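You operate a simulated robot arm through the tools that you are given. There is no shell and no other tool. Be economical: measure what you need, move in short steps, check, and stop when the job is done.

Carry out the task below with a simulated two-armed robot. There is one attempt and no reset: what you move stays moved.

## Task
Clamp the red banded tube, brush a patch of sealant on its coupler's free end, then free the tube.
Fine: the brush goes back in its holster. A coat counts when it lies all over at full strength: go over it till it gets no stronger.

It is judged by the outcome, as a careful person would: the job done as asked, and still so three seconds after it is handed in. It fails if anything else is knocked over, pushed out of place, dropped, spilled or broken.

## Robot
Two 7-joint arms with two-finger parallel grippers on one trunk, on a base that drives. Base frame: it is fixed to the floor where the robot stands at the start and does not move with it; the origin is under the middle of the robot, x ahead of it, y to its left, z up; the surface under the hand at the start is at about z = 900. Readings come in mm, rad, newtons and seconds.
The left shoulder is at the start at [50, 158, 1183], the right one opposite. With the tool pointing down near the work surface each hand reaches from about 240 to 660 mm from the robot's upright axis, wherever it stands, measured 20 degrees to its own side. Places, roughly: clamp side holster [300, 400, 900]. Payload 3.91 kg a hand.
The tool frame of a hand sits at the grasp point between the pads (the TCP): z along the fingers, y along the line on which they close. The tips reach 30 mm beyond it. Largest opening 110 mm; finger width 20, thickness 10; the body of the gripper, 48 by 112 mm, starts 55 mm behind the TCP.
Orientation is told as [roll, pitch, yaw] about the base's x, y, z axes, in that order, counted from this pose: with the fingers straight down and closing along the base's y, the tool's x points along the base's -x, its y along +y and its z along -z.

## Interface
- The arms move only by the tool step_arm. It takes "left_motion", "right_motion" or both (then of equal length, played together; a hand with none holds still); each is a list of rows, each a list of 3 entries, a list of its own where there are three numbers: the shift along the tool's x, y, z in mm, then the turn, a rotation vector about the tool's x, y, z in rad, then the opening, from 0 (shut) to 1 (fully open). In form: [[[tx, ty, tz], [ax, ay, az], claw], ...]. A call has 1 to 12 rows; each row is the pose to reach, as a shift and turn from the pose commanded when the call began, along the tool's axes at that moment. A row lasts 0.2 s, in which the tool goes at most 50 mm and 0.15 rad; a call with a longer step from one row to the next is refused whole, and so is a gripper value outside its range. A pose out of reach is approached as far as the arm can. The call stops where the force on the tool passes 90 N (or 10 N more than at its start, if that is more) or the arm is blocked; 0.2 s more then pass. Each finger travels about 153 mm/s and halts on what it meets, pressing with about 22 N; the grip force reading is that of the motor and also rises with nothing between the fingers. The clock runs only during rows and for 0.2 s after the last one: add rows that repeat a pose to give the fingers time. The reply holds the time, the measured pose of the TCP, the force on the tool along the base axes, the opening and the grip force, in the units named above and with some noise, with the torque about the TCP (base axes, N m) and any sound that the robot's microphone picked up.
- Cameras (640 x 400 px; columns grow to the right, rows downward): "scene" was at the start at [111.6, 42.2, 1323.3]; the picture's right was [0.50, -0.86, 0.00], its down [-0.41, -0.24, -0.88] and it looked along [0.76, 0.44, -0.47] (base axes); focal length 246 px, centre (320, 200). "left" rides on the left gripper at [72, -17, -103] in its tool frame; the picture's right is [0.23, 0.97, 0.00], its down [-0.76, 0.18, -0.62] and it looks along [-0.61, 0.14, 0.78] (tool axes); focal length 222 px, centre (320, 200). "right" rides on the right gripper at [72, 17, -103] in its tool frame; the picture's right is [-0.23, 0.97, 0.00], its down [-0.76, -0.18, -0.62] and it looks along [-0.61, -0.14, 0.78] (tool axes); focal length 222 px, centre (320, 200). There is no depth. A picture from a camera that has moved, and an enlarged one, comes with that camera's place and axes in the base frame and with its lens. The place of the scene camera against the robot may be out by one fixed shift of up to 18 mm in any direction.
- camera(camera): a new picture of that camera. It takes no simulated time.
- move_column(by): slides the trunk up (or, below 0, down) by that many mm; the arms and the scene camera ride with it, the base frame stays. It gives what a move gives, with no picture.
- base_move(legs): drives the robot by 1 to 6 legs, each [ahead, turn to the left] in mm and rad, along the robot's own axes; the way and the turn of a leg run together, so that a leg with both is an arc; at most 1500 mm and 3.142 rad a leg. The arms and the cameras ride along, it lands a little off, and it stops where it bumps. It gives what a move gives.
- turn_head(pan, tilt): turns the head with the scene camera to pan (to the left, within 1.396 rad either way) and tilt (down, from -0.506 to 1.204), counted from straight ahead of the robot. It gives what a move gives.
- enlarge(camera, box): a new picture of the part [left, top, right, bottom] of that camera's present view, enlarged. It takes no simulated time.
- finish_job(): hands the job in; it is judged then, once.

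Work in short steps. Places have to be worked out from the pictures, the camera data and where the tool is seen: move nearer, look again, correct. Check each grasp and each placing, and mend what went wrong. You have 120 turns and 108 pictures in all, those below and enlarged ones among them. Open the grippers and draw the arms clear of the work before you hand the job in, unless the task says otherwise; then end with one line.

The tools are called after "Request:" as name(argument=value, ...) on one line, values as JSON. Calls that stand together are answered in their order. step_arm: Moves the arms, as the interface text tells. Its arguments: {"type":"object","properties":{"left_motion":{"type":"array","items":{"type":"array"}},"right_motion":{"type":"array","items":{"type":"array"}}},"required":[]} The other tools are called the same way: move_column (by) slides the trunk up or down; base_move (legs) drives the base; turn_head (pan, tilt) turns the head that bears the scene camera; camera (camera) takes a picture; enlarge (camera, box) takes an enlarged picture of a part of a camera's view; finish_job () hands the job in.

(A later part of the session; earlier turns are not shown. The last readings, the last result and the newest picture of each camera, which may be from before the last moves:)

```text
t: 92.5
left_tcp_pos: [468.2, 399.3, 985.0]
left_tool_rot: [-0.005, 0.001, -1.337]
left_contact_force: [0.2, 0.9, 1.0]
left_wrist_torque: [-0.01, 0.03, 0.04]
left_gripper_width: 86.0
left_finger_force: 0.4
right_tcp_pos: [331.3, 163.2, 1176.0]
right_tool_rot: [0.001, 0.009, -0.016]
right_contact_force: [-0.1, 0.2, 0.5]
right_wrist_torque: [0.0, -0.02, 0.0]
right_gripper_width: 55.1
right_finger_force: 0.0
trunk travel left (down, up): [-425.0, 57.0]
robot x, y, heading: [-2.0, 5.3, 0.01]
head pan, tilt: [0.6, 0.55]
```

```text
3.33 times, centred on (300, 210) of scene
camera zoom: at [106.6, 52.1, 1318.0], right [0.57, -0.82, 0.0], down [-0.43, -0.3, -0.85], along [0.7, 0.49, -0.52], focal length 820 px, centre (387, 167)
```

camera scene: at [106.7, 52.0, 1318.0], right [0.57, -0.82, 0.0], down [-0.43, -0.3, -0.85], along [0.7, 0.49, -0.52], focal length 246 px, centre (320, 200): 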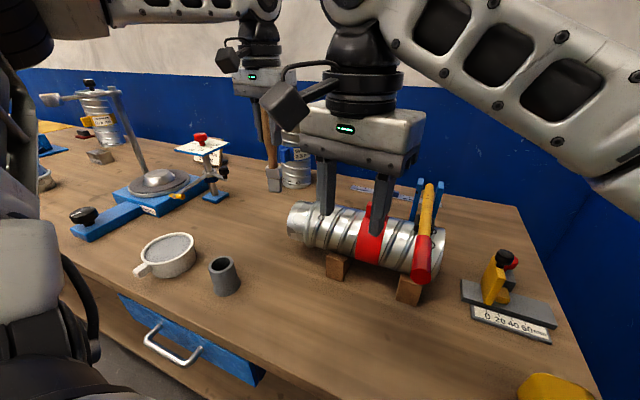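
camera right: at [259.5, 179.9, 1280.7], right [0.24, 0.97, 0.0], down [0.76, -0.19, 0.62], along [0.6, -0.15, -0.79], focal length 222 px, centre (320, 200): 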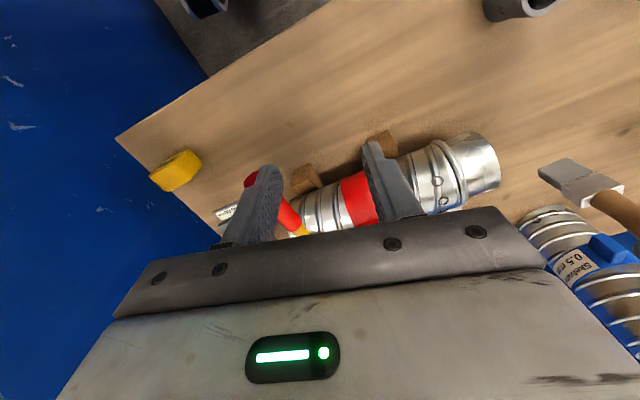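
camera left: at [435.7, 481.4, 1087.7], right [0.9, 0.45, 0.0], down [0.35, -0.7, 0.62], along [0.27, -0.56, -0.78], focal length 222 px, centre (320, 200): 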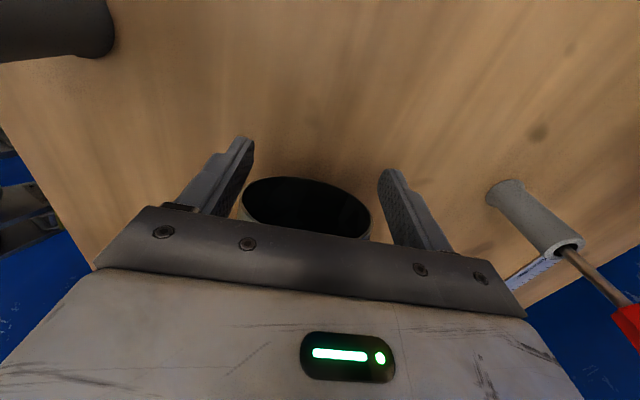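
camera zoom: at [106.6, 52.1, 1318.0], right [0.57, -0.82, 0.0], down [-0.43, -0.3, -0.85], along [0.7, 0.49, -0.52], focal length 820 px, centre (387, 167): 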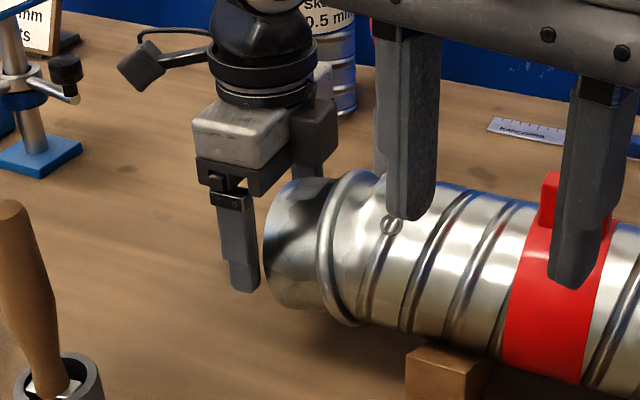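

Fingers are just about at the rim (≈1 N). Push a further 8 mm, then check.

Request:
step_arm(left_motion=[[[-3, 0, 0], [0, 0, 0], 0.78], [[-6, 0, 0], [0, 0, 0], 0.78], [[-9, 0, 0], [0, 0, 0], 0.78]])

Request:
step_arm(left_motion=[[[-3, 0, 0], [0, 0, 0], 0.78], [[-5, 0, 0], [0, 0, 0], 0.78]])

Request:
enlarge(camera="scene", box=[240, 150, 360, 270])

```text
t: 93.3
left_tcp_pos: [469.6, 391.4, 984.6]
left_tool_rot: [-0.004, -0.001, -1.339]
left_contact_force: [0.3, 4.3, 0.9]
left_wrist_torque: [-0.06, -0.07, 0.19]
left_gripper_width: 86.8
left_finger_force: 0.9
right_tcp_pos: [330.7, 163.6, 1176.5]
right_tool_rot: [0.002, 0.009, -0.016]
right_contact_force: [0.4, 0.3, 0.7]
right_wrist_torque: [0.03, 0.01, 0.02]
right_gripper_width: 54.9
right_finger_force: 0.1
trunk travel left (down, up): [-425.0, 57.0]
robot x, y, heading: [-0.4, 5.5, 0.01]
head pan, tilt: [0.6, 0.55]
```

```text
t: 93.9
left_tcp_pos: [470.3, 388.0, 985.2]
left_tool_rot: [-0.003, -0.001, -1.338]
left_contact_force: [0.7, 9.4, 4.7]
left_wrist_torque: [-0.1, -0.2, 0.48]
left_gripper_width: 86.9
left_finger_force: 1.3
right_tcp_pos: [329.1, 164.8, 1176.7]
right_tool_rot: [-0.001, 0.007, -0.016]
right_contact_force: [0.9, -0.3, 0.1]
right_wrist_torque: [0.01, -0.04, -0.01]
right_gripper_width: 55.1
right_finger_force: 0.0
trunk travel left (down, up): [-425.0, 57.0]
robot x, y, heading: [1.0, 7.2, 0.012]
head pan, tilt: [0.6, 0.55]
```

```text
3.33 times, centred on (300, 210) of scene
camera zoom: at [106.2, 53.0, 1318.0], right [0.57, -0.82, 0.0], down [-0.43, -0.3, -0.85], along [0.7, 0.49, -0.52], focal length 820 px, centre (387, 167)
```

zoom: 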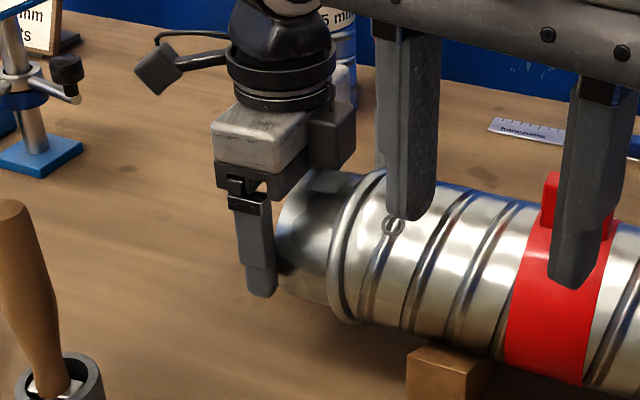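

The coupler is sliding back in (9 N). A few more mm.

Request:
step_arm(left_motion=[[[-2, 0, 0], [0, 0, 0], 0.78], [[-4, 0, 0], [0, 0, 0], 0.78]])

Request:
step_arm(left_motion=[[[-2, 0, 0], [0, 0, 0], 0.78], [[-4, 0, 0], [0, 0, 0], 0.78]])

Request:
enlarge(camera="scene", box=[240, 150, 360, 270])

```text
t: 94.5
left_tcp_pos: [471.9, 385.0, 985.3]
left_tool_rot: [-0.002, 0.0, -1.335]
left_contact_force: [-3.0, 18.5, 10.0]
left_wrist_torque: [-0.13, -0.49, 0.91]
left_gripper_width: 86.8
left_finger_force: 1.0
right_tcp_pos: [329.7, 164.4, 1176.6]
right_tool_rot: [0.0, 0.007, -0.016]
right_contact_force: [0.2, -0.8, -0.5]
right_wrist_torque: [-0.01, 0.02, 0.0]
right_gripper_width: 55.0
right_finger_force: 0.0
trunk travel left (down, up): [-425.0, 57.0]
robot x, y, heading: [-0.7, 2.3, 0.011]
head pan, tilt: [0.6, 0.55]
```

```text
t: 95.1
left_tcp_pos: [471.5, 384.2, 984.2]
left_tool_rot: [0.001, 0.002, -1.332]
left_contact_force: [-7.1, 28.2, 12.3]
left_wrist_torque: [-0.23, -0.66, 1.4]
left_gripper_width: 85.9
left_finger_force: 0.2
right_tcp_pos: [328.0, 165.2, 1176.4]
right_tool_rot: [-0.002, 0.006, -0.016]
right_contact_force: [0.2, 0.2, 0.1]
right_wrist_torque: [-0.02, 0.0, 0.02]
right_gripper_width: 55.1
right_finger_force: 0.0
trunk travel left (down, up): [-425.0, 57.0]
robot x, y, heading: [-3.1, 1.6, 0.009]
head pan, tilt: [0.6, 0.55]
```

```text
3.33 times, centred on (300, 210) of scene
camera zoom: at [104.6, 54.8, 1318.1], right [0.57, -0.82, 0.0], down [-0.43, -0.3, -0.85], along [0.7, 0.49, -0.52], focal length 820 px, centre (387, 167)
```

zoom: 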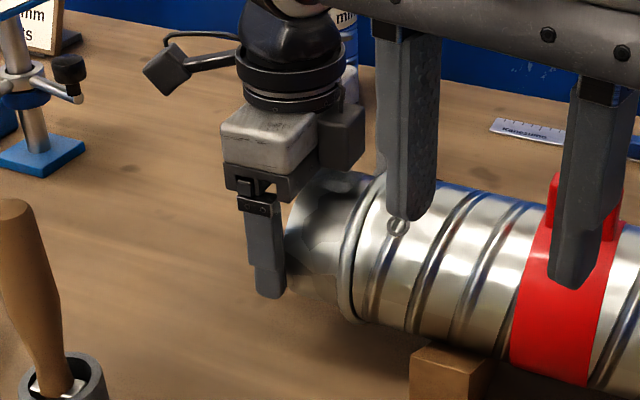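

Force now climbs without motion: the bead is seated on the tube end. Back off, rise and look at coupler, gap and coat from the outer side.

Request:
step_arm(left_motion=[[[20, 0, 0], [0, 0, 0], 0.78], [[50, 0, 0], [0, 0, 0], 0.78], [[50, 0, -45], [0, 0, 0], 0.78], [[50, 0, -90], [0, 0, 0], 0.9], [[50, 0, -135], [0, 0, 0], 1], [[50, 0, -180], [0, 0, 0], 1], [[45, 0, -215], [0, 0, 0], 1]])

Request:
enlarge(camera="left", box=[220, 100, 400, 240])

```text
t: 96.7
left_tcp_pos: [465.4, 422.4, 1200.9]
left_tool_rot: [-0.004, 0.0, -1.339]
left_contact_force: [-0.6, -0.7, -0.2]
left_wrist_torque: [0.03, 0.02, -0.02]
left_gripper_width: 110.0
left_finger_force: 0.0
right_tcp_pos: [330.4, 162.2, 1175.2]
right_tool_rot: [0.0, 0.008, -0.015]
right_contact_force: [-0.4, 0.6, -0.6]
right_wrist_torque: [-0.01, 0.01, 0.0]
right_gripper_width: 54.8
right_finger_force: 0.0
trunk travel left (down, up): [-425.0, 57.0]
robot x, y, heading: [3.1, 6.9, 0.012]
head pan, tilt: [0.6, 0.55]
```

```text
2.86 times, centred on (310, 170) of left
camera zoom: at [430.9, 490.3, 1304.9], right [0.9, 0.45, 0.0], down [0.35, -0.7, 0.62], along [0.27, -0.56, -0.78], focal length 635 px, centre (349, 286)
```

zoom: 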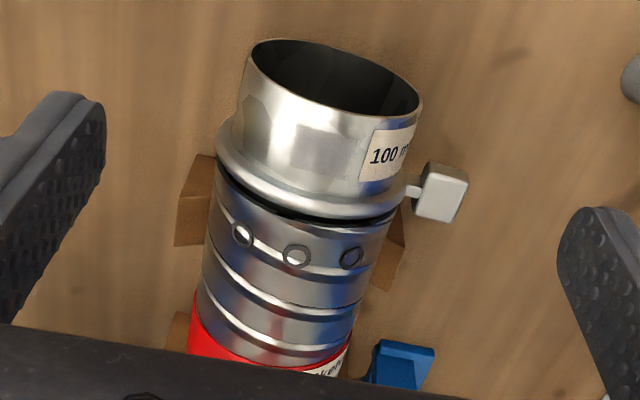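

Coupler is back against the tube like at the start. The coat is visible, but I'm not sure it is saturated, so I'll do one more round with the brush (inward strokes only). Turn the hand back and go above the brush.

Request:
step_arm(left_motion=[[[3, -18, 4], [0, 0, -0.134], 1], [[7, -36, 8], [0, 0, -0.268], 1], [[10, -54, 12], [0, 0, -0.402], 1], [[14, -72, 16], [0, 0, -0.536], 1], [[17, -90, 20], [0, 0, -0.67], 1], [[20, -108, 25], [0, 0, -0.803], 1], [[24, -126, 29], [0, 0, -0.937], 1], [[27, -144, 33], [0, 0, -1.071], 1], [[31, -162, 37], [0, 0, -1.205], 1], [[34, -180, 41], [0, 0, -1.339], 1], [[34, -180, 41], [0, 0, -1.339], 1]])

Request:
camera(camera="left")

```text
t: 99.1
left_tcp_pos: [279.4, 413.9, 1160.1]
left_tool_rot: [0.001, 0.006, 0.0]
left_contact_force: [0.3, -0.2, 0.2]
left_wrist_torque: [-0.03, 0.0, 0.01]
left_gripper_width: 109.9
left_finger_force: 0.0
right_tcp_pos: [330.4, 161.2, 1176.1]
right_tool_rot: [0.001, 0.009, -0.015]
right_contact_force: [0.5, 0.2, -0.4]
right_wrist_torque: [-0.01, 0.02, -0.05]
right_gripper_width: 54.9
right_finger_force: 0.0
trunk travel left (down, up): [-425.0, 57.0]
robot x, y, heading: [0.6, 4.9, 0.01]
head pan, tilt: [0.6, 0.55]
```

```text
15 pictures are left
camera left: at [207.3, 397.7, 1263.7], right [-0.23, 0.97, 0.0], down [0.76, 0.18, 0.62], along [0.6, 0.14, -0.78], focal length 222 px, centre (320, 200)
```

left: 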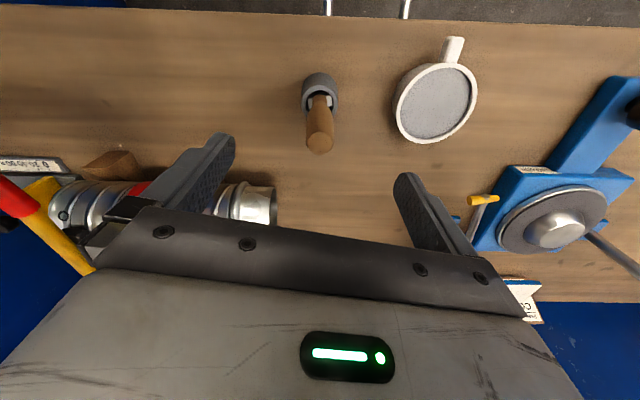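

Handle top at ≈(286,416). Descend and grasp at the original height.

Request:
step_arm(left_motion=[[[-3, 1, 40], [0, 0, 0], 1], [[-5, 2, 80], [0, 0, 0], 1], [[-5, 2, 115], [0, 0, 0], 1], [[-5, 2, 115], [0, 0, 0], 0.6], [[-5, 2, 115], [0, 0, 0], 0.3], [[-5, 2, 115], [0, 0, 0], 0], [[-5, 2, 115], [0, 0, 0], 0], [[-5, 2, 115], [0, 0, 0], 0]])

Request:
step_arm(left_motion=[[[0, 0, -30], [0, 0, 0], 0], [[0, 0, -60], [0, 0, 0], 0], [[0, 0, -90], [0, 0, 0], 0], [[0, 0, -115], [0, 0, 0], 0]])

Request:
camera(camera="left")

```text
t: 100.9
left_tcp_pos: [284.6, 416.4, 1044.6]
left_tool_rot: [-0.002, 0.003, -0.001]
left_contact_force: [0.2, -0.9, -0.3]
left_wrist_torque: [-0.03, -0.01, -0.01]
left_gripper_width: 23.8
left_finger_force: 21.9
right_tcp_pos: [330.6, 162.5, 1176.9]
right_tool_rot: [0.0, 0.008, -0.015]
right_contact_force: [0.1, 0.0, 2.0]
right_wrist_torque: [0.01, 0.04, 0.02]
right_gripper_width: 55.0
right_finger_force: 0.0
trunk travel left (down, up): [-425.0, 57.0]
robot x, y, heading: [1.8, 4.2, 0.012]
head pan, tilt: [0.6, 0.55]
```

```text
t: 101.9
left_tcp_pos: [284.4, 416.6, 1159.7]
left_tool_rot: [-0.003, 0.004, 0.002]
left_contact_force: [0.1, 0.0, 0.0]
left_wrist_torque: [0.01, 0.01, 0.0]
left_gripper_width: 23.7
left_finger_force: 22.0
right_tcp_pos: [330.0, 163.7, 1176.7]
right_tool_rot: [0.0, 0.01, -0.017]
right_contact_force: [-0.1, 0.4, 0.5]
right_wrist_torque: [-0.01, 0.0, -0.02]
right_gripper_width: 55.3
right_finger_force: 0.0
trunk travel left (down, up): [-425.0, 57.0]
robot x, y, heading: [-1.3, 4.6, 0.008]
head pan, tilt: [0.6, 0.55]
```

```text
14 pictures are left
camera left: at [212.2, 400.3, 1263.8], right [-0.23, 0.97, 0.0], down [0.76, 0.18, 0.62], along [0.6, 0.14, -0.78], focal length 222 px, centre (320, 200)
```

left: 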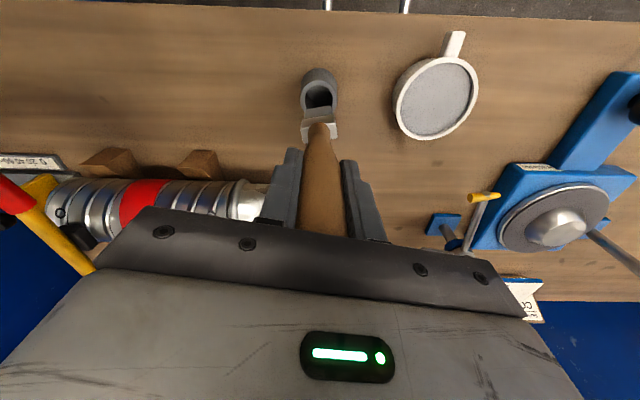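

Brush held well. Re-dip gently at the same spot.

Request:
step_arm(left_motion=[[[9, 37, 0], [0, 0, 0], 0], [[18, 74, 0], [0, 0, 0], 0], [[27, 110, 0], [0, 0, 0], 0], [[37, 145, 0], [0, 0, 0], 0], [[37, 145, 40], [0, 0, 0], 0], [[37, 145, 68], [0, 0, 0], 0], [[37, 145, 74], [0, 0, 0], 0], [[37, 145, 74], [0, 0, 0], 0]])

Request:
step_arm(left_motion=[[[0, 0, -30], [0, 0, 0], 0], [[0, 0, -65], [0, 0, 0], 0], [[0, 0, -105], [0, 0, 0], 0], [[-30, -20, -126], [0, 0, -0.03], 0], [[-65, -42, -126], [0, 0, -0.08], 0], [[-100, -64, -126], [0, 0, -0.13], 0], [[-135, -86, -126], [0, 0, -0.18], 0], [[-165, -107, -126], [0, 0, -0.22], 0], [[-197, -127, -126], [0, 0, -0.233], 0], [[-197, -127, -126], [0, 0, -0.233], 0]])

Request:
enlarge(camera="left", box=[225, 60, 285, 135])

```text
t: 103.7
left_tcp_pos: [247.9, 562.3, 1084.5]
left_tool_rot: [0.0, 0.004, -0.001]
left_contact_force: [-0.5, -0.5, -0.5]
left_wrist_torque: [-0.02, -0.01, -0.03]
left_gripper_width: 23.9
left_finger_force: 22.4
right_tcp_pos: [329.6, 162.8, 1176.8]
right_tool_rot: [0.0, 0.009, -0.016]
right_contact_force: [0.3, -0.4, 0.0]
right_wrist_torque: [0.03, -0.01, -0.02]
right_gripper_width: 55.3
right_finger_force: 0.1
trunk travel left (down, up): [-425.0, 57.0]
robot x, y, heading: [1.1, 3.7, 0.01]
head pan, tilt: [0.6, 0.55]
```

```text
t: 105.9
left_tcp_pos: [445.3, 433.8, 1210.4]
left_tool_rot: [0.0, 0.002, 0.234]
left_contact_force: [-0.6, 0.2, 0.4]
left_wrist_torque: [0.02, 0.02, 0.03]
left_gripper_width: 23.6
left_finger_force: 21.4
right_tcp_pos: [330.6, 163.8, 1176.7]
right_tool_rot: [0.001, 0.008, -0.015]
right_contact_force: [-0.2, -1.1, 0.1]
right_wrist_torque: [-0.02, -0.01, 0.0]
right_gripper_width: 55.2
right_finger_force: 0.1
trunk travel left (down, up): [-425.0, 57.0]
robot x, y, heading: [0.1, 8.2, 0.011]
head pan, tilt: [0.6, 0.55]
```

```text
5.33 times, centred on (255, 98) of left
camera zoom: at [379.3, 402.0, 1315.8], right [-0.45, 0.89, 0.0], down [0.7, 0.35, 0.62], along [0.56, 0.28, -0.78], focal length 1185 px, centre (667, 747)
```

zoom: 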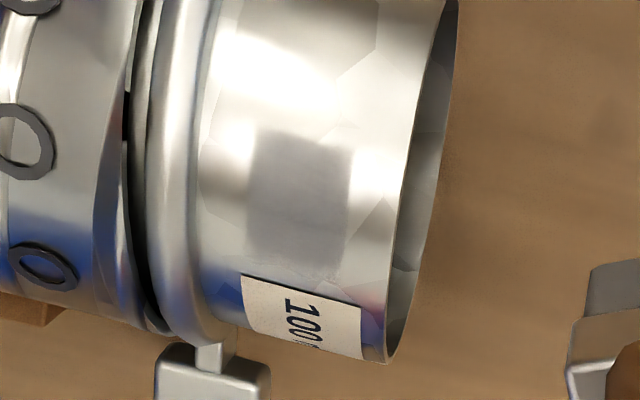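

The coat is in view again at the new coupler position (patch centre a≈235). Approach and find contact gently.

Request:
step_arm(left_motion=[[[-12, -40, 0], [0, 0, 0], 0], [[-25, -80, 10], [0, 0, 0], 0], [[-25, -80, 50], [0, 0, 0], 0], [[-25, -80, 56], [0, 0, 0], 0], [[-25, -80, 58], [0, 0, 0], 0]])

```text
t: 107.1
left_tcp_pos: [486.9, 362.2, 1156.5]
left_tool_rot: [0.0, -0.001, 0.235]
left_contact_force: [-1.1, 4.4, 18.4]
left_wrist_torque: [0.41, 0.03, -0.01]
left_gripper_width: 24.3
left_finger_force: 22.1
right_tcp_pos: [329.3, 162.5, 1176.6]
right_tool_rot: [-0.002, 0.006, -0.016]
right_contact_force: [0.1, -0.8, -0.3]
right_wrist_torque: [-0.03, -0.03, -0.01]
right_gripper_width: 54.9
right_finger_force: 0.1
trunk travel left (down, up): [-425.0, 57.0]
robot x, y, heading: [-1.0, 1.7, 0.009]
head pan, tilt: [0.6, 0.55]
```

Contact at ≈1156 now (18 N at this command). I'll do inward strokes about 3 mm lighter, over five circumferential positions.

Request:
step_arm(left_motion=[[[0, 3, -8], [0, 0, 0], 0], [[0, 3, -2.2], [0, 0, 0], 0], [[0, -8, -2.2], [0, 0, 0], 0], [[-8, 3, -6], [0, 0, 0], 0], [[-8, 3, -1.6], [0, 0, 0], 0], [[-8, -8, -1.6], [0, 0, 0], 0], [[-15, 3, -5], [0, 0, 0], 0], [[-15, 3, 0], [0, 0, 0], 0], [[-15, -8, 0], [0, 0, 0], 0], [[8, 3, -7], [0, 0, 0], 0], [[8, 3, -1.6], [0, 0, 0], 0], [[8, -8, -1.6], [0, 0, 0], 0]])

Request:
step_arm(left_motion=[[[7, 11, -4], [0, 0, 0], 0], [[7, 11, 1.4], [0, 0, 0], 0], [[7, 0, 1.4], [0, 0, 0], 0], [[-4, 11, -5], [0, 0, 0], 0], [[-4, 11, -0.4], [0, 0, 0], 0], [[-4, 0, -0.4], [0, 0, 0], 0], [[-12, 11, -5], [0, 0, 0], 0], [[-12, 11, -0.6], [0, 0, 0], 0], [[-12, 0, -0.6], [0, 0, 0], 0], [[-20, 11, -4], [0, 0, 0], 0], [[-20, 11, 0.8], [0, 0, 0], 0], [[-20, 0, 0.8], [0, 0, 0], 0]])

```text
t: 109.7
left_tcp_pos: [481.1, 353.6, 1156.4]
left_tool_rot: [-0.001, -0.001, 0.234]
left_contact_force: [-1.5, 3.4, 13.9]
left_wrist_torque: [0.38, 0.05, -0.03]
left_gripper_width: 23.9
left_finger_force: 21.7
right_tcp_pos: [329.6, 162.7, 1177.9]
right_tool_rot: [-0.001, 0.007, -0.018]
right_contact_force: [0.5, -0.3, 0.6]
right_wrist_torque: [0.0, 0.01, 0.01]
right_gripper_width: 54.9
right_finger_force: 0.0
trunk travel left (down, up): [-425.0, 57.0]
robot x, y, heading: [-1.4, 3.2, 0.007]
head pan, tilt: [0.6, 0.55]
```

```text
t: 112.3
left_tcp_pos: [502.4, 357.2, 1155.2]
left_tool_rot: [0.0, -0.001, 0.234]
left_contact_force: [1.4, 3.4, 7.5]
left_wrist_torque: [0.5, -0.02, -0.06]
left_gripper_width: 23.8
left_finger_force: 22.4
right_tcp_pos: [330.3, 162.5, 1177.0]
right_tool_rot: [-0.002, 0.008, -0.015]
right_contact_force: [-0.3, -0.6, 0.2]
right_wrist_torque: [0.01, 0.0, 0.01]
right_gripper_width: 55.0
right_finger_force: 0.1
trunk travel left (down, up): [-425.0, 57.0]
robot x, y, heading: [0.9, 4.4, 0.007]
head pan, tilt: [0.6, 0.55]
```

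Good forces (7–14 N). Lift back to the viewing pose and compare.

Request:
step_arm(left_motion=[[[2, 0, -30], [0, 0, 0], 0], [[10, 20, -57.2], [0, 0, 0], 0], [[22, 55, -57.2], [0, 0, 0], 0], [[37, 88, -57.2], [0, 0, 0], 0], [[37, 88, -57.2], [0, 0, 0], 0]])

Request:
enlarge(camera="left", box=[225, 60, 285, 135])

```text
t: 113.5
left_tcp_pos: [446.1, 434.3, 1211.6]
left_tool_rot: [-0.001, 0.006, 0.232]
left_contact_force: [0.4, -0.6, -0.8]
left_wrist_torque: [-0.03, 0.01, 0.04]
left_gripper_width: 23.6
left_finger_force: 22.0
right_tcp_pos: [330.6, 163.5, 1175.8]
right_tool_rot: [0.001, 0.01, -0.016]
right_contact_force: [0.2, -0.1, 0.6]
right_wrist_torque: [0.03, 0.02, 0.01]
right_gripper_width: 54.8
right_finger_force: 0.1
trunk travel left (down, up): [-425.0, 57.0]
robot x, y, heading: [-1.6, 4.2, 0.009]
head pan, tilt: [0.6, 0.55]
```

```text
5.33 times, centred on (255, 98) of left
camera zoom: at [379.4, 401.9, 1315.7], right [-0.45, 0.9, 0.0], down [0.7, 0.35, 0.62], along [0.55, 0.28, -0.78], focal length 1185 px, centre (667, 747)
```

zoom: 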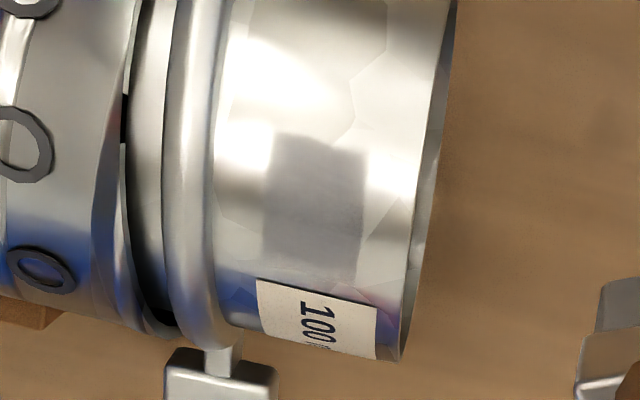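

Tone looks unchanged versus before this round, which suggests saturation; the coupler crept ~4 mm. One more confirming round over the full arc (including both edges), slightly shifted outward.

Request:
step_arm(left_motion=[[[-12, -40, 0], [0, 0, 0], 0], [[-25, -73, 10], [0, 0, 0], 0], [[-25, -73, 50], [0, 0, 0], 0], [[-25, -73, 56.5], [0, 0, 0], 0], [[-25, -84, 56.5], [0, 0, 0], 0], [[-35, -73, 52], [0, 0, 0], 0], [[-35, -73, 57.4], [0, 0, 0], 0], [[-35, -84, 57.4], [0, 0, 0], 0], [[-43, -73, 55], [0, 0, 0], 0], [[-43, -73, 60], [0, 0, 0], 0], [[-43, -84, 60], [0, 0, 0], 0], [[-43, -84, 50], [0, 0, 0], 0]])

Request:
step_arm(left_motion=[[[26, 11, 2], [0, 0, 0], 0], [[26, 11, 7.3], [0, 0, 0], 0], [[26, 0, 7.3], [0, 0, 0], 0], [[34, 11, 4], [0, 0, 0], 0], [[34, 11, 9.4], [0, 0, 0], 0], [[34, 0, 9.4], [0, 0, 0], 0], [[16, 11, 2], [0, 0, 0], 0], [[16, 11, 6.4], [0, 0, 0], 0], [[16, 0, 6.4], [0, 0, 0], 0], [[3, 11, 4], [0, 0, 0], 0], [[3, 11, 8.5], [0, 0, 0], 0], [[3, 0, 8.5], [0, 0, 0], 0]])

Request:
step_arm(left_motion=[[[2, 0, -25], [0, 0, 0], 0], [[10, 20, -58.5], [0, 0, 0], 0], [[22, 52, -58.5], [0, 0, 0], 0], [[40, 84, -58.5], [0, 0, 0], 0], [[40, 84, -58.5], [0, 0, 0], 0]])

Request:
enlarge(camera="left", box=[225, 60, 285, 135])

```text
t: 116.1
left_tcp_pos: [506.4, 361.2, 1160.6]
left_tool_rot: [0.0, 0.004, 0.236]
left_contact_force: [0.4, 0.2, -1.0]
left_wrist_torque: [-0.01, 0.0, -0.01]
left_gripper_width: 23.7
left_finger_force: 21.5
right_tcp_pos: [330.8, 163.0, 1176.5]
right_tool_rot: [0.0, 0.009, -0.016]
right_contact_force: [0.9, 0.7, -0.1]
right_wrist_torque: [0.01, -0.01, 0.0]
right_gripper_width: 54.7
right_finger_force: 0.0
trunk travel left (down, up): [-425.0, 57.0]
robot x, y, heading: [0.1, 5.5, 0.01]
head pan, tilt: [0.6, 0.55]
```

```text
t: 118.7
left_tcp_pos: [503.0, 362.7, 1154.1]
left_tool_rot: [-0.001, 0.002, 0.234]
left_contact_force: [0.3, 2.8, 4.9]
left_wrist_torque: [0.27, 0.02, -0.01]
left_gripper_width: 23.8
left_finger_force: 21.9
right_tcp_pos: [330.4, 162.5, 1176.3]
right_tool_rot: [0.0, 0.008, -0.016]
right_contact_force: [-0.3, -0.1, -0.1]
right_wrist_torque: [0.01, 0.01, -0.04]
right_gripper_width: 55.0
right_finger_force: 0.0
trunk travel left (down, up): [-425.0, 57.0]
robot x, y, heading: [-2.2, 4.9, 0.007]
head pan, tilt: [0.6, 0.55]
```

```text
t: 119.9
left_tcp_pos: [446.2, 434.8, 1209.5]
left_tool_rot: [0.002, 0.005, 0.233]
left_contact_force: [-0.3, 0.5, -0.6]
left_wrist_torque: [-0.04, 0.01, 0.02]
left_gripper_width: 23.5
left_finger_force: 22.0
right_tcp_pos: [329.7, 162.5, 1177.2]
right_tool_rot: [-0.001, 0.007, -0.016]
right_contact_force: [-0.1, 0.3, 1.4]
right_wrist_torque: [0.02, -0.02, 0.02]
right_gripper_width: 55.1
right_finger_force: 0.0
trunk travel left (down, up): [-425.0, 57.0]
robot x, y, heading: [-1.3, 2.9, 0.011]
head pan, tilt: [0.6, 0.55]
```

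```text
5.33 times, centred on (255, 98) of left
camera zoom: at [379.0, 402.6, 1315.3], right [-0.45, 0.9, 0.0], down [0.7, 0.35, 0.62], along [0.55, 0.28, -0.78], focal length 1185 px, centre (667, 747)
```

zoom: 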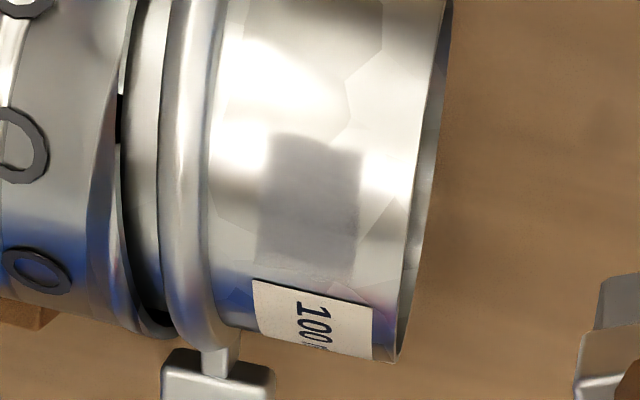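

Tone and coverage are the same as before: the coat has reached full strength. Return the brush over the holster and lower to just above the ferrule entry.

Request:
step_arm(left_motion=[[[40, 5, 5], [0, 0, 0.06], 0], [[80, 10, 15], [0, 0, 0.12], 0], [[120, 15, 30], [0, 0, 0.18], 0], [[161.5, 19.4, 49], [0, 0, 0.233], 0], [[161.5, 19.4, 49], [0, 0, 0.233], 0], [[161.5, 19.4, 90], [0, 0, 0.233], 0], [[161.5, 19.4, 120], [0, 0, 0.233], 0], [[161.5, 19.4, 133], [0, 0, 0.233], 0]])

Request:
enlarge(camera="left", box=[270, 60, 370, 180])

```text
t: 121.9
left_tcp_pos: [287.2, 417.1, 1094.4]
left_tool_rot: [0.012, -0.047, 0.007]
left_contact_force: [0.1, -4.5, 48.8]
left_wrist_torque: [0.15, 0.29, 0.0]
left_gripper_width: 23.5
left_finger_force: 21.9
right_tcp_pos: [328.3, 160.0, 1177.0]
right_tool_rot: [0.002, 0.006, -0.018]
right_contact_force: [-0.7, 0.7, 0.0]
right_wrist_torque: [0.0, 0.0, -0.01]
right_gripper_width: 55.0
right_finger_force: 0.0
trunk travel left (down, up): [-425.0, 57.0]
robot x, y, heading: [-1.8, 3.9, 0.01]
head pan, tilt: [0.6, 0.55]
stopped in row 8 (left hand): the force on the tool passed its limit at 93 N (the readings are from after the stop); the commanded pose is now the measured one
```

```text
3.33 times, centred on (320, 120) of left
camera zoom: at [209.1, 398.5, 1194.1], right [-0.23, 0.97, 0.0], down [0.73, 0.17, 0.66], along [0.64, 0.16, -0.75], focal length 740 px, centre (320, 467)
```

zoom: 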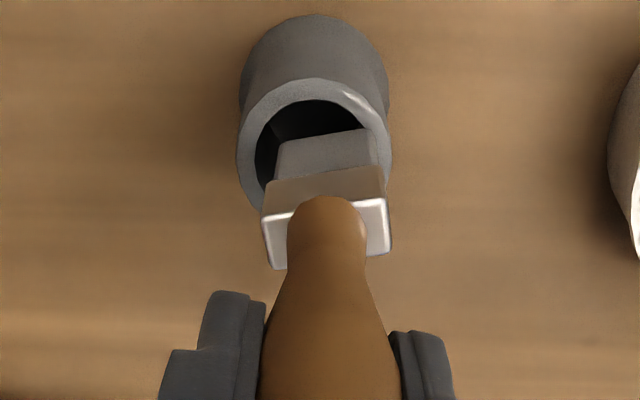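

The bristles touched the rim (offset ~4–5 mm in +y; the brush twisted slightly in the grip). I'll lift 18 mm, square the hand, shift −y 4.5 mm and −x 2 mm, and look again.

Request:
step_arm(left_motion=[[[0, 0, -10], [0, 0, 0], 0], [[0, 0, -20], [0.012, 0.047, 0], 0], [[2, -4.5, -20], [0.012, 0.047, 0], 0], [[2, -4.5, -20], [0.012, 0.047, 0], 0]])

Request:
enlarge(camera="left", box=[270, 60, 370, 180])

```text
t: 122.9
left_tcp_pos: [284.6, 413.0, 1106.1]
left_tool_rot: [-0.005, 0.02, 0.003]
left_contact_force: [0.3, 0.2, -0.2]
left_wrist_torque: [0.02, 0.01, -0.02]
left_gripper_width: 23.2
left_finger_force: 22.0
right_tcp_pos: [329.8, 162.9, 1176.7]
right_tool_rot: [-0.001, 0.008, -0.015]
right_contact_force: [-1.1, -0.8, 0.0]
right_wrist_torque: [0.0, 0.02, -0.01]
right_gripper_width: 54.9
right_finger_force: 0.0
trunk travel left (down, up): [-425.0, 57.0]
robot x, y, heading: [1.2, 2.7, 0.006]
head pan, tilt: [0.6, 0.55]
```

```text
3.33 times, centred on (320, 120) of left
camera zoom: at [213.0, 396.7, 1212.0], right [-0.23, 0.97, 0.0], down [0.77, 0.18, 0.61], along [0.59, 0.14, -0.8], focal length 740 px, centre (320, 467)
```

zoom: 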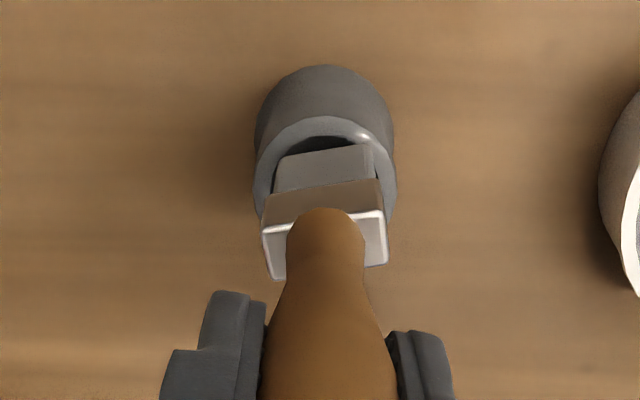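

Sideways it's now centred; fore-aft the brush is ~5 mm too near the robot (hand pitched 0.02). Correct pitch, shift +3 mm x, and lower gently.

Request:
step_arm(left_motion=[[[-3, 0, 0], [-0.005, -0.02, 0], 0], [[-3, 0, 10], [-0.005, -0.02, 0], 0], [[-3, 0, 18], [-0.005, -0.02, 0], 0], [[-3, 0, 24], [-0.005, -0.02, 0], 0]])

Request:
enlarge(camera="left", box=[270, 60, 370, 180])

```text
t: 123.9
left_tcp_pos: [286.2, 412.9, 1081.0]
left_tool_rot: [0.003, 0.0, 0.003]
left_contact_force: [1.7, 0.0, -2.0]
left_wrist_torque: [0.03, -0.32, -0.03]
left_gripper_width: 23.2
left_finger_force: 22.5
right_tcp_pos: [329.5, 162.7, 1176.6]
right_tool_rot: [0.0, 0.009, -0.016]
right_contact_force: [-0.4, -0.3, 0.4]
right_wrist_torque: [0.01, 0.0, -0.02]
right_gripper_width: 55.0
right_finger_force: 0.1
trunk travel left (down, up): [-425.0, 57.0]
robot x, y, heading: [0.5, 4.4, 0.009]
head pan, tilt: [0.6, 0.55]
```

```text
3.33 times, centred on (320, 120) of left
camera zoom: at [213.1, 396.4, 1186.0], right [-0.23, 0.97, 0.0], down [0.76, 0.18, 0.62], along [0.61, 0.14, -0.78], focal length 740 px, centre (320, 467)
```

zoom: 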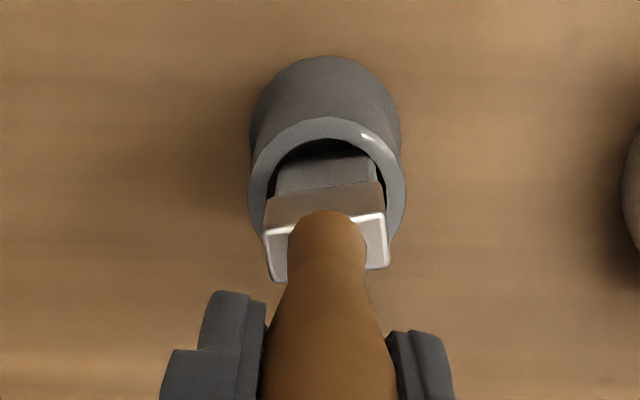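

Comparing bristle/ferrule rows, the brush got tilted about 0.17 rad in the grip by that bump (tip toward robot). I'll lift, pitch the hand to make the brush vertical, and re-centre the tip.

Request:
step_arm(left_motion=[[[0, 0, -10], [0, 0, 0], 0], [[0, 0, -18], [0, 0, 0], 0], [[10, 0, -18], [0, -0.085, 0], 0], [[20, 0, -18], [0, -0.17, 0], 0], [[20, 0, -18], [0, -0.17, 0], 0]])

Request:
enlarge(camera="left", box=[270, 60, 370, 180])

Request:
enlarge(camera="scene", box=[180, 130, 300, 310])

```text
t: 125.1
left_tcp_pos: [266.4, 412.8, 1100.8]
left_tool_rot: [0.001, -0.173, 0.005]
left_contact_force: [0.5, 0.3, -0.2]
left_wrist_torque: [0.02, -0.01, 0.0]
left_gripper_width: 23.2
left_finger_force: 21.7
right_tcp_pos: [330.4, 162.6, 1176.6]
right_tool_rot: [0.001, 0.01, -0.015]
right_contact_force: [-0.5, -0.7, -0.2]
right_wrist_torque: [0.02, 0.04, 0.0]
right_gripper_width: 54.8
right_finger_force: 0.1
trunk travel left (down, up): [-425.0, 57.0]
robot x, y, heading: [2.4, 2.4, 0.004]
head pan, tilt: [0.6, 0.55]
```

```text
3.33 times, centred on (320, 120) of left
camera zoom: at [176.9, 396.4, 1191.0], right [-0.23, 0.97, -0.04], down [0.64, 0.18, 0.74], along [0.73, 0.15, -0.67], focal length 740 px, centre (320, 467)
```

zoom: 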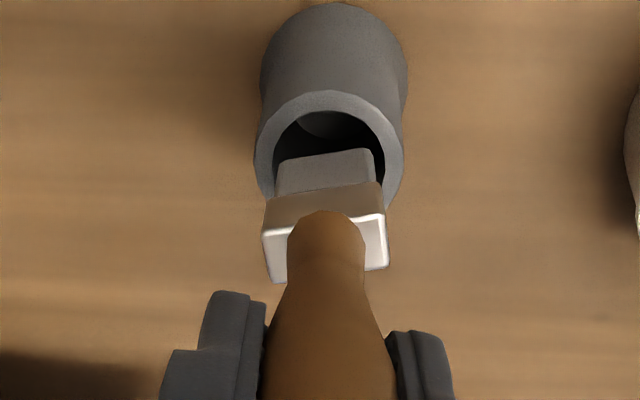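

```text
2.22 times, centred on (240, 220) of scene
camera zoom: at [106.8, 51.9, 1317.9], right [0.57, -0.82, 0.0], down [-0.43, -0.3, -0.85], along [0.7, 0.49, -0.52], focal length 546 px, centre (498, 156)
```

zoom: 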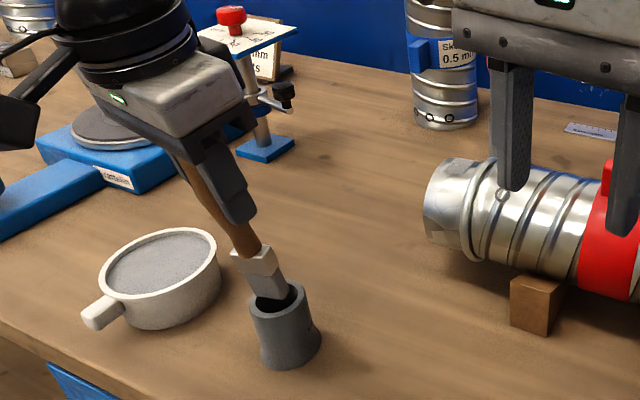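

The scene shows I over-corrected: relative to the fingers the brush only rotated slightly. I'll bring the pitch to about −0.07 pivoting about the tip (which is nearly centred), then lower a little.

Request:
step_arm(left_motion=[[[-8, 0.5, 1.4], [0, 0.05, 0], 0], [[-15.8, 1, 2.7], [0, 0.1, 0], 0], [[-14.5, 1, 11], [0, 0.1, 0], 0], [[-12.8, 1, 20], [0, 0.1, 0], 0], [[-12.1, 1, 24.4], [0, 0.1, 0], 0]])

Request:
enlarge(camera="left", box=[270, 60, 370, 180])

```text
t: 126.3
left_tcp_pos: [281.8, 413.8, 1079.2]
left_tool_rot: [0.002, -0.071, 0.003]
left_contact_force: [0.5, -0.3, -0.3]
left_wrist_torque: [0.0, -0.04, 0.0]
left_gripper_width: 23.0
left_finger_force: 21.6
right_tcp_pos: [330.4, 161.3, 1175.9]
right_tool_rot: [0.001, 0.009, -0.016]
right_contact_force: [-0.3, 0.0, 0.5]
right_wrist_torque: [0.01, 0.0, 0.02]
right_gripper_width: 54.9
right_finger_force: 0.0
trunk travel left (down, up): [-425.0, 57.0]
robot x, y, heading: [-0.5, 0.5, 0.008]
head pan, tilt: [0.6, 0.55]
```

```text
3.33 times, centred on (320, 120) of left
camera zoom: at [202.5, 397.4, 1177.1], right [-0.23, 0.97, -0.01], down [0.72, 0.18, 0.67], along [0.66, 0.15, -0.74], focal length 740 px, centre (320, 467)
```

zoom: 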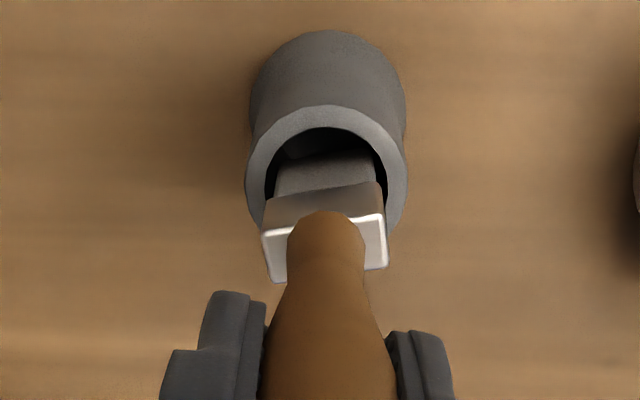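

No contact; the ferrule is ~4–5 mm too far forward for the bore. Shift −x 4 mm and lower 12 mm gently.

Request:
step_arm(left_motion=[[[4, 0, 0], [0, 0, 0], 0], [[4.4, 0, 5], [0, 0, 0], 0], [[4.7, 0, 9], [0, 0, 0], 0], [[4.9, 0, 12], [0, 0, 0], 0]])

```text
t: 127.3
left_tcp_pos: [278.9, 414.3, 1065.6]
left_tool_rot: [0.001, -0.07, 0.004]
left_contact_force: [0.9, 0.4, -0.3]
left_wrist_torque: [0.02, 0.01, 0.04]
left_gripper_width: 23.5
left_finger_force: 22.0
right_tcp_pos: [329.1, 162.8, 1176.3]
right_tool_rot: [0.0, 0.01, -0.017]
right_contact_force: [-0.2, -0.1, 0.1]
right_wrist_torque: [0.01, 0.02, 0.0]
right_gripper_width: 55.0
right_finger_force: 0.1
trunk travel left (down, up): [-425.0, 57.0]
robot x, y, heading: [-0.1, -0.8, 0.006]
head pan, tilt: [0.6, 0.55]
```

No contact at 1065.6, where the ferrule should be at the rim. Continue in small steps.

Request:
step_arm(left_motion=[[[0.2, 0, 3], [0, 0, 0], 0], [[0.4, 0, 6], [0, 0, 0], 0]])

Request:
step_arm(left_motion=[[[0.2, 0, 3], [0, 0, 0], 0], [[0.4, 0, 6], [0, 0, 0], 0]])

```text
t: 127.9
left_tcp_pos: [279.2, 414.7, 1061.0]
left_tool_rot: [0.003, -0.074, 0.004]
left_contact_force: [0.1, 0.1, 7.8]
left_wrist_torque: [0.08, 0.17, 0.02]
left_gripper_width: 23.5
left_finger_force: 22.4
right_tcp_pos: [331.2, 162.4, 1177.5]
right_tool_rot: [0.002, 0.009, -0.016]
right_contact_force: [0.2, 0.7, -0.7]
right_wrist_torque: [0.01, 0.03, 0.0]
right_gripper_width: 54.7
right_finger_force: 0.1
trunk travel left (down, up): [-425.0, 57.0]
robot x, y, heading: [1.2, 2.7, 0.005]
head pan, tilt: [0.6, 0.55]
```

```text
t: 128.5
left_tcp_pos: [278.9, 412.1, 1060.1]
left_tool_rot: [0.007, -0.085, 0.004]
left_contact_force: [-2.0, -3.4, 49.9]
left_wrist_torque: [0.51, 0.52, 0.1]
left_gripper_width: 23.5
left_finger_force: 22.2
right_tcp_pos: [327.9, 160.0, 1178.7]
right_tool_rot: [0.003, 0.007, -0.014]
right_contact_force: [0.5, -0.1, -0.2]
right_wrist_torque: [0.02, 0.01, -0.01]
right_gripper_width: 55.0
right_finger_force: 0.0
trunk travel left (down, up): [-425.0, 57.0]
robot x, y, heading: [2.4, 4.3, 0.008]
head pan, tilt: [0.6, 0.55]
```

It caught again; torque puts the contact at the +y, −x corner. Lift 8 mm, shift −y 2.5 and +x 2, and retry.

Request:
step_arm(left_motion=[[[0, 0, -8], [0, 0, 0], 0], [[-1.5, -2.5, -14], [0, 0, 0], 0], [[-2, -2.5, -14], [0, 0, 0], 0], [[-1.8, -2.5, -9], [0, 0, 0], 0], [[-1.5, -2.5, -5], [0, 0, 0], 0]])

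Request:
step_arm(left_motion=[[[0.1, 0, 2], [0, 0, 0], 0], [[0.3, 0, 4], [0, 0, 0], 0]])

```text
t: 129.7
left_tcp_pos: [278.9, 411.3, 1059.9]
left_tool_rot: [0.004, -0.074, 0.005]
left_contact_force: [-1.1, 1.0, 12.0]
left_wrist_torque: [-0.1, 0.17, -0.04]
left_gripper_width: 23.2
left_finger_force: 22.5
right_tcp_pos: [329.9, 161.7, 1176.9]
right_tool_rot: [0.002, 0.008, -0.015]
right_contact_force: [-0.1, -0.3, 0.6]
right_wrist_torque: [0.01, -0.01, -0.01]
right_gripper_width: 55.2
right_finger_force: 0.1
trunk travel left (down, up): [-425.0, 57.0]
robot x, y, heading: [-0.3, 4.6, 0.011]
head pan, tilt: [0.6, 0.55]
```

```text
t: 130.3
left_tcp_pos: [279.7, 411.6, 1060.3]
left_tool_rot: [0.01, -0.083, 0.006]
left_contact_force: [-4.5, 5.1, 43.2]
left_wrist_torque: [-0.13, 0.17, 0.0]
left_gripper_width: 23.7
left_finger_force: 22.0
right_tcp_pos: [328.2, 160.7, 1179.0]
right_tool_rot: [0.004, 0.006, -0.016]
right_contact_force: [0.3, -0.2, -0.4]
right_wrist_torque: [-0.03, 0.0, -0.01]
right_gripper_width: 55.0
right_finger_force: 0.1
trunk travel left (down, up): [-425.0, 57.0]
robot x, y, heading: [3.7, 3.4, 0.013]
head pan, tilt: [0.6, 0.55]
```

Now the opposite corner (−y,+x) catches, so the right spot is in between. Lift, go halfway back, and retry.

Request:
step_arm(left_motion=[[[0, 0, -10], [0, 0, 0], 0], [[0, 0, -16], [0, 0, 0], 0], [[0.2, 1.3, -16], [0, 0, 0], 0], [[0.5, 1.3, -11], [0, 0, 0], 0], [[0.9, 1.3, -6], [0, 0, 0], 0], [[1, 1.3, -4], [0, 0, 0], 0]])

Request:
enlarge(camera="left", box=[280, 80, 360, 170])

```text
t: 131.7
left_tcp_pos: [277.2, 412.7, 1060.0]
left_tool_rot: [0.004, -0.073, 0.003]
left_contact_force: [0.8, 1.9, 1.2]
left_wrist_torque: [0.18, -0.06, -0.01]
left_gripper_width: 23.4
left_finger_force: 21.7
right_tcp_pos: [331.0, 163.5, 1177.3]
right_tool_rot: [0.002, 0.009, -0.015]
right_contact_force: [0.2, -0.5, 0.4]
right_wrist_torque: [0.03, -0.06, 0.0]
right_gripper_width: 54.9
right_finger_force: 0.1
trunk travel left (down, up): [-425.0, 57.0]
robot x, y, heading: [4.1, 1.8, 0.007]
head pan, tilt: [0.6, 0.55]
```

```text
4.44 times, centred on (320, 125) of left
camera zoom: at [197.6, 396.1, 1158.7], right [-0.23, 0.97, -0.01], down [0.71, 0.18, 0.68], along [0.66, 0.15, -0.74], focal length 987 px, centre (320, 533)
```

zoom: 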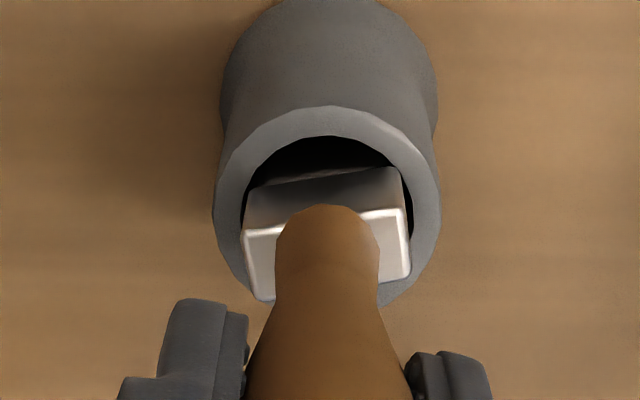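

The ferrule now looks well inside the bore outline with only ~1 N. Lower in small steps.

Request:
step_arm(left_motion=[[[0.2, 0, 2.5], [0, 0, 0], 0], [[0.4, 0, 5], [0, 0, 0], 0]])

Request:
step_arm(left_motion=[[[0.2, 0, 2.5], [0, 0, 0], 0], [[0.4, 0, 5], [0, 0, 0], 0]])

```text
t: 132.3
left_tcp_pos: [278.0, 413.4, 1054.2]
left_tool_rot: [0.002, -0.069, 0.003]
left_contact_force: [-0.3, 2.2, -0.6]
left_wrist_torque: [0.16, -0.05, 0.02]
left_gripper_width: 23.2
left_finger_force: 22.5
right_tcp_pos: [330.9, 162.4, 1176.8]
right_tool_rot: [0.0, 0.008, -0.016]
right_contact_force: [0.3, 0.0, -0.2]
right_wrist_torque: [-0.02, 0.02, 0.01]
right_gripper_width: 55.0
right_finger_force: 0.2
trunk travel left (down, up): [-425.0, 57.0]
robot x, y, heading: [1.4, 1.7, 0.009]
head pan, tilt: [0.6, 0.55]
```

```text
t: 132.9
left_tcp_pos: [277.7, 412.6, 1048.3]
left_tool_rot: [0.0, -0.072, 0.003]
left_contact_force: [0.3, 2.4, 0.0]
left_wrist_torque: [0.1, -0.05, 0.02]
left_gripper_width: 23.3
left_finger_force: 22.8
right_tcp_pos: [329.7, 162.7, 1177.3]
right_tool_rot: [0.001, 0.01, -0.015]
right_contact_force: [0.0, 0.8, 0.4]
right_wrist_torque: [0.04, 0.04, 0.01]
right_gripper_width: 55.0
right_finger_force: 0.1
trunk travel left (down, up): [-425.0, 57.0]
robot x, y, heading: [-1.8, 0.2, 0.008]
head pan, tilt: [0.6, 0.55]
```

It's sliding in. Continue to the floor of the holster.

Request:
step_arm(left_motion=[[[0.2, 0, 3], [0, 0, 0], 0], [[0.4, 0, 6], [0, 0, 0], 0]])

Request:
step_arm(left_motion=[[[0.2, 0, 2], [0, 0, 0], 0], [[0.3, 0, 4], [0, 0, 0], 0]])

```text
t: 133.5
left_tcp_pos: [278.1, 412.3, 1043.1]
left_tool_rot: [0.003, -0.071, 0.003]
left_contact_force: [3.3, 1.6, 3.6]
left_wrist_torque: [0.09, -0.25, 0.06]
left_gripper_width: 23.2
left_finger_force: 22.0
right_tcp_pos: [331.1, 162.1, 1177.1]
right_tool_rot: [0.001, 0.008, -0.015]
right_contact_force: [-1.0, 0.6, 0.3]
right_wrist_torque: [0.0, 0.0, -0.01]
right_gripper_width: 54.9
right_finger_force: 0.0
trunk travel left (down, up): [-425.0, 57.0]
robot x, y, heading: [0.6, 3.2, 0.01]
head pan, tilt: [0.6, 0.55]
```

```text
t: 134.1
left_tcp_pos: [278.2, 412.3, 1040.0]
left_tool_rot: [0.001, -0.072, 0.003]
left_contact_force: [4.3, 1.9, 3.8]
left_wrist_torque: [0.12, -0.32, 0.06]
left_gripper_width: 23.2
left_finger_force: 22.2
right_tcp_pos: [330.8, 161.9, 1176.3]
right_tool_rot: [-0.001, 0.009, -0.016]
right_contact_force: [0.4, 0.4, 0.1]
right_wrist_torque: [0.01, -0.01, -0.01]
right_gripper_width: 54.9
right_finger_force: 0.1
trunk travel left (down, up): [-425.0, 57.0]
robot x, y, heading: [1.6, 5.1, 0.011]
head pan, tilt: [0.6, 0.55]
```

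Almost bottomed. Lower 3 mm more, release gently and rise.

Request:
step_arm(left_motion=[[[0.2, 0, 3], [0, 0, 0], 0], [[0.2, 0, 3], [0, 0, 0], 0.3], [[0.2, 0, 3], [0, 0, 0], 0.6], [[0.2, 0, 3], [0, 0, 0], 1], [[0.2, 0, 3], [0, 0, 0], 1], [[0, 0, -30], [0, 0, 0], 1], [[-3, 0, -70], [0, 0, 0], 1], [[-5, 0, -110], [0, 0.07, 0], 1], [[-5, 0, -145], [0, 0.07, 0], 1]])

Request:
camera(camera="left")

```text
t: 136.1
left_tcp_pos: [273.7, 413.2, 1185.2]
left_tool_rot: [0.002, 0.0, 0.005]
left_contact_force: [-0.2, -1.1, -0.4]
left_wrist_torque: [0.0, 0.03, -0.01]
left_gripper_width: 110.1
left_finger_force: 0.0
right_tcp_pos: [330.3, 163.2, 1177.4]
right_tool_rot: [0.001, 0.008, -0.016]
right_contact_force: [0.0, 0.4, -0.6]
right_wrist_torque: [0.03, -0.03, 0.0]
right_gripper_width: 54.7
right_finger_force: 0.0
trunk travel left (down, up): [-425.0, 57.0]
robot x, y, heading: [-0.4, 1.5, 0.011]
head pan, tilt: [0.6, 0.55]
```

```text
3 pictures are left
camera left: at [200.4, 396.5, 1288.1], right [-0.23, 0.97, 0.0], down [0.76, 0.18, 0.62], along [0.61, 0.14, -0.78], focal length 222 px, centre (320, 200)
```

left: 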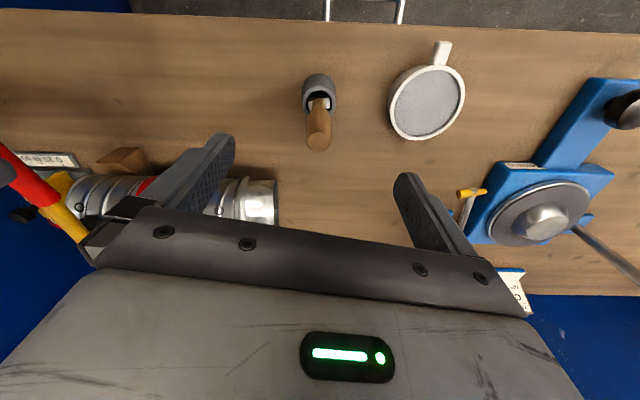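

Brush is holstered. Now push the coupler's last ~4 mm back in, repeating the proven finger motion: first the turned pose on its free side.

Request:
step_arm(left_motion=[[[-19, 3, 6], [0, 0, 0.134], 0.78], [[-38, 6, 12], [0, 0, 0.268], 0.78], [[-57, 9, 18], [0, 0, 0.401], 0.78], [[-77, 12, 25], [0, 0, 0.535], 0.78], [[-96, 15, 31], [0, 0, 0.669], 0.78], [[-115, 18, 37], [0, 0, 0.803], 0.78], [[-135, 22, 43], [0, 0, 0.937], 0.78], [[-154, 25, 50], [0, 0, 1.07], 0.78], [[-174, 28, 56], [0, 0, 1.204], 0.78], [[-193, 32, 64], [0, 0, 1.338], 0.78], [[-193, 32, 64], [0, 0, 1.338], 0.78]])

Request:
step_arm(left_motion=[[[0, -6, 45], [0, 0, 0], 0.78], [[0, -6, 90], [0, 0, 0], 0.78], [[0, -6, 137], [0, 0, 0], 0.78], [[-25, -6, 137], [0, 0, 0], 0.78], [[-45, -6, 137], [0, 0, 0], 0.78], [[-52, -6, 137], [0, 0, 0], 0.78], [[-56, -6, 137], [0, 0, 0], 0.78]])

```text
t: 138.5
left_tcp_pos: [465.5, 445.7, 1120.1]
left_tool_rot: [0.002, -0.001, -1.336]
left_contact_force: [-0.1, -0.4, -0.3]
left_wrist_torque: [-0.01, 0.03, 0.01]
left_gripper_width: 85.7
left_finger_force: 0.1
right_tcp_pos: [329.6, 162.6, 1176.3]
right_tool_rot: [0.0, 0.008, -0.017]
right_contact_force: [-0.3, -0.3, -0.5]
right_wrist_torque: [-0.03, 0.02, 0.0]
right_gripper_width: 55.0
right_finger_force: 0.1
trunk travel left (down, up): [-425.0, 57.0]
robot x, y, heading: [0.7, 3.6, 0.007]
head pan, tilt: [0.6, 0.55]
```

```text
t: 140.1
left_tcp_pos: [474.1, 389.0, 982.3]
left_tool_rot: [0.001, 0.001, -1.336]
left_contact_force: [-0.7, 0.9, 0.4]
left_wrist_torque: [0.01, 0.01, -0.05]
left_gripper_width: 86.1
left_finger_force: 0.2
right_tcp_pos: [329.2, 161.9, 1176.5]
right_tool_rot: [-0.001, 0.01, -0.014]
right_contact_force: [1.0, 0.0, 0.5]
right_wrist_torque: [-0.02, 0.01, -0.03]
right_gripper_width: 54.9
right_finger_force: 0.1
trunk travel left (down, up): [-425.0, 57.0]
robot x, y, heading: [-0.9, 2.6, 0.011]
head pan, tilt: [0.6, 0.55]
```

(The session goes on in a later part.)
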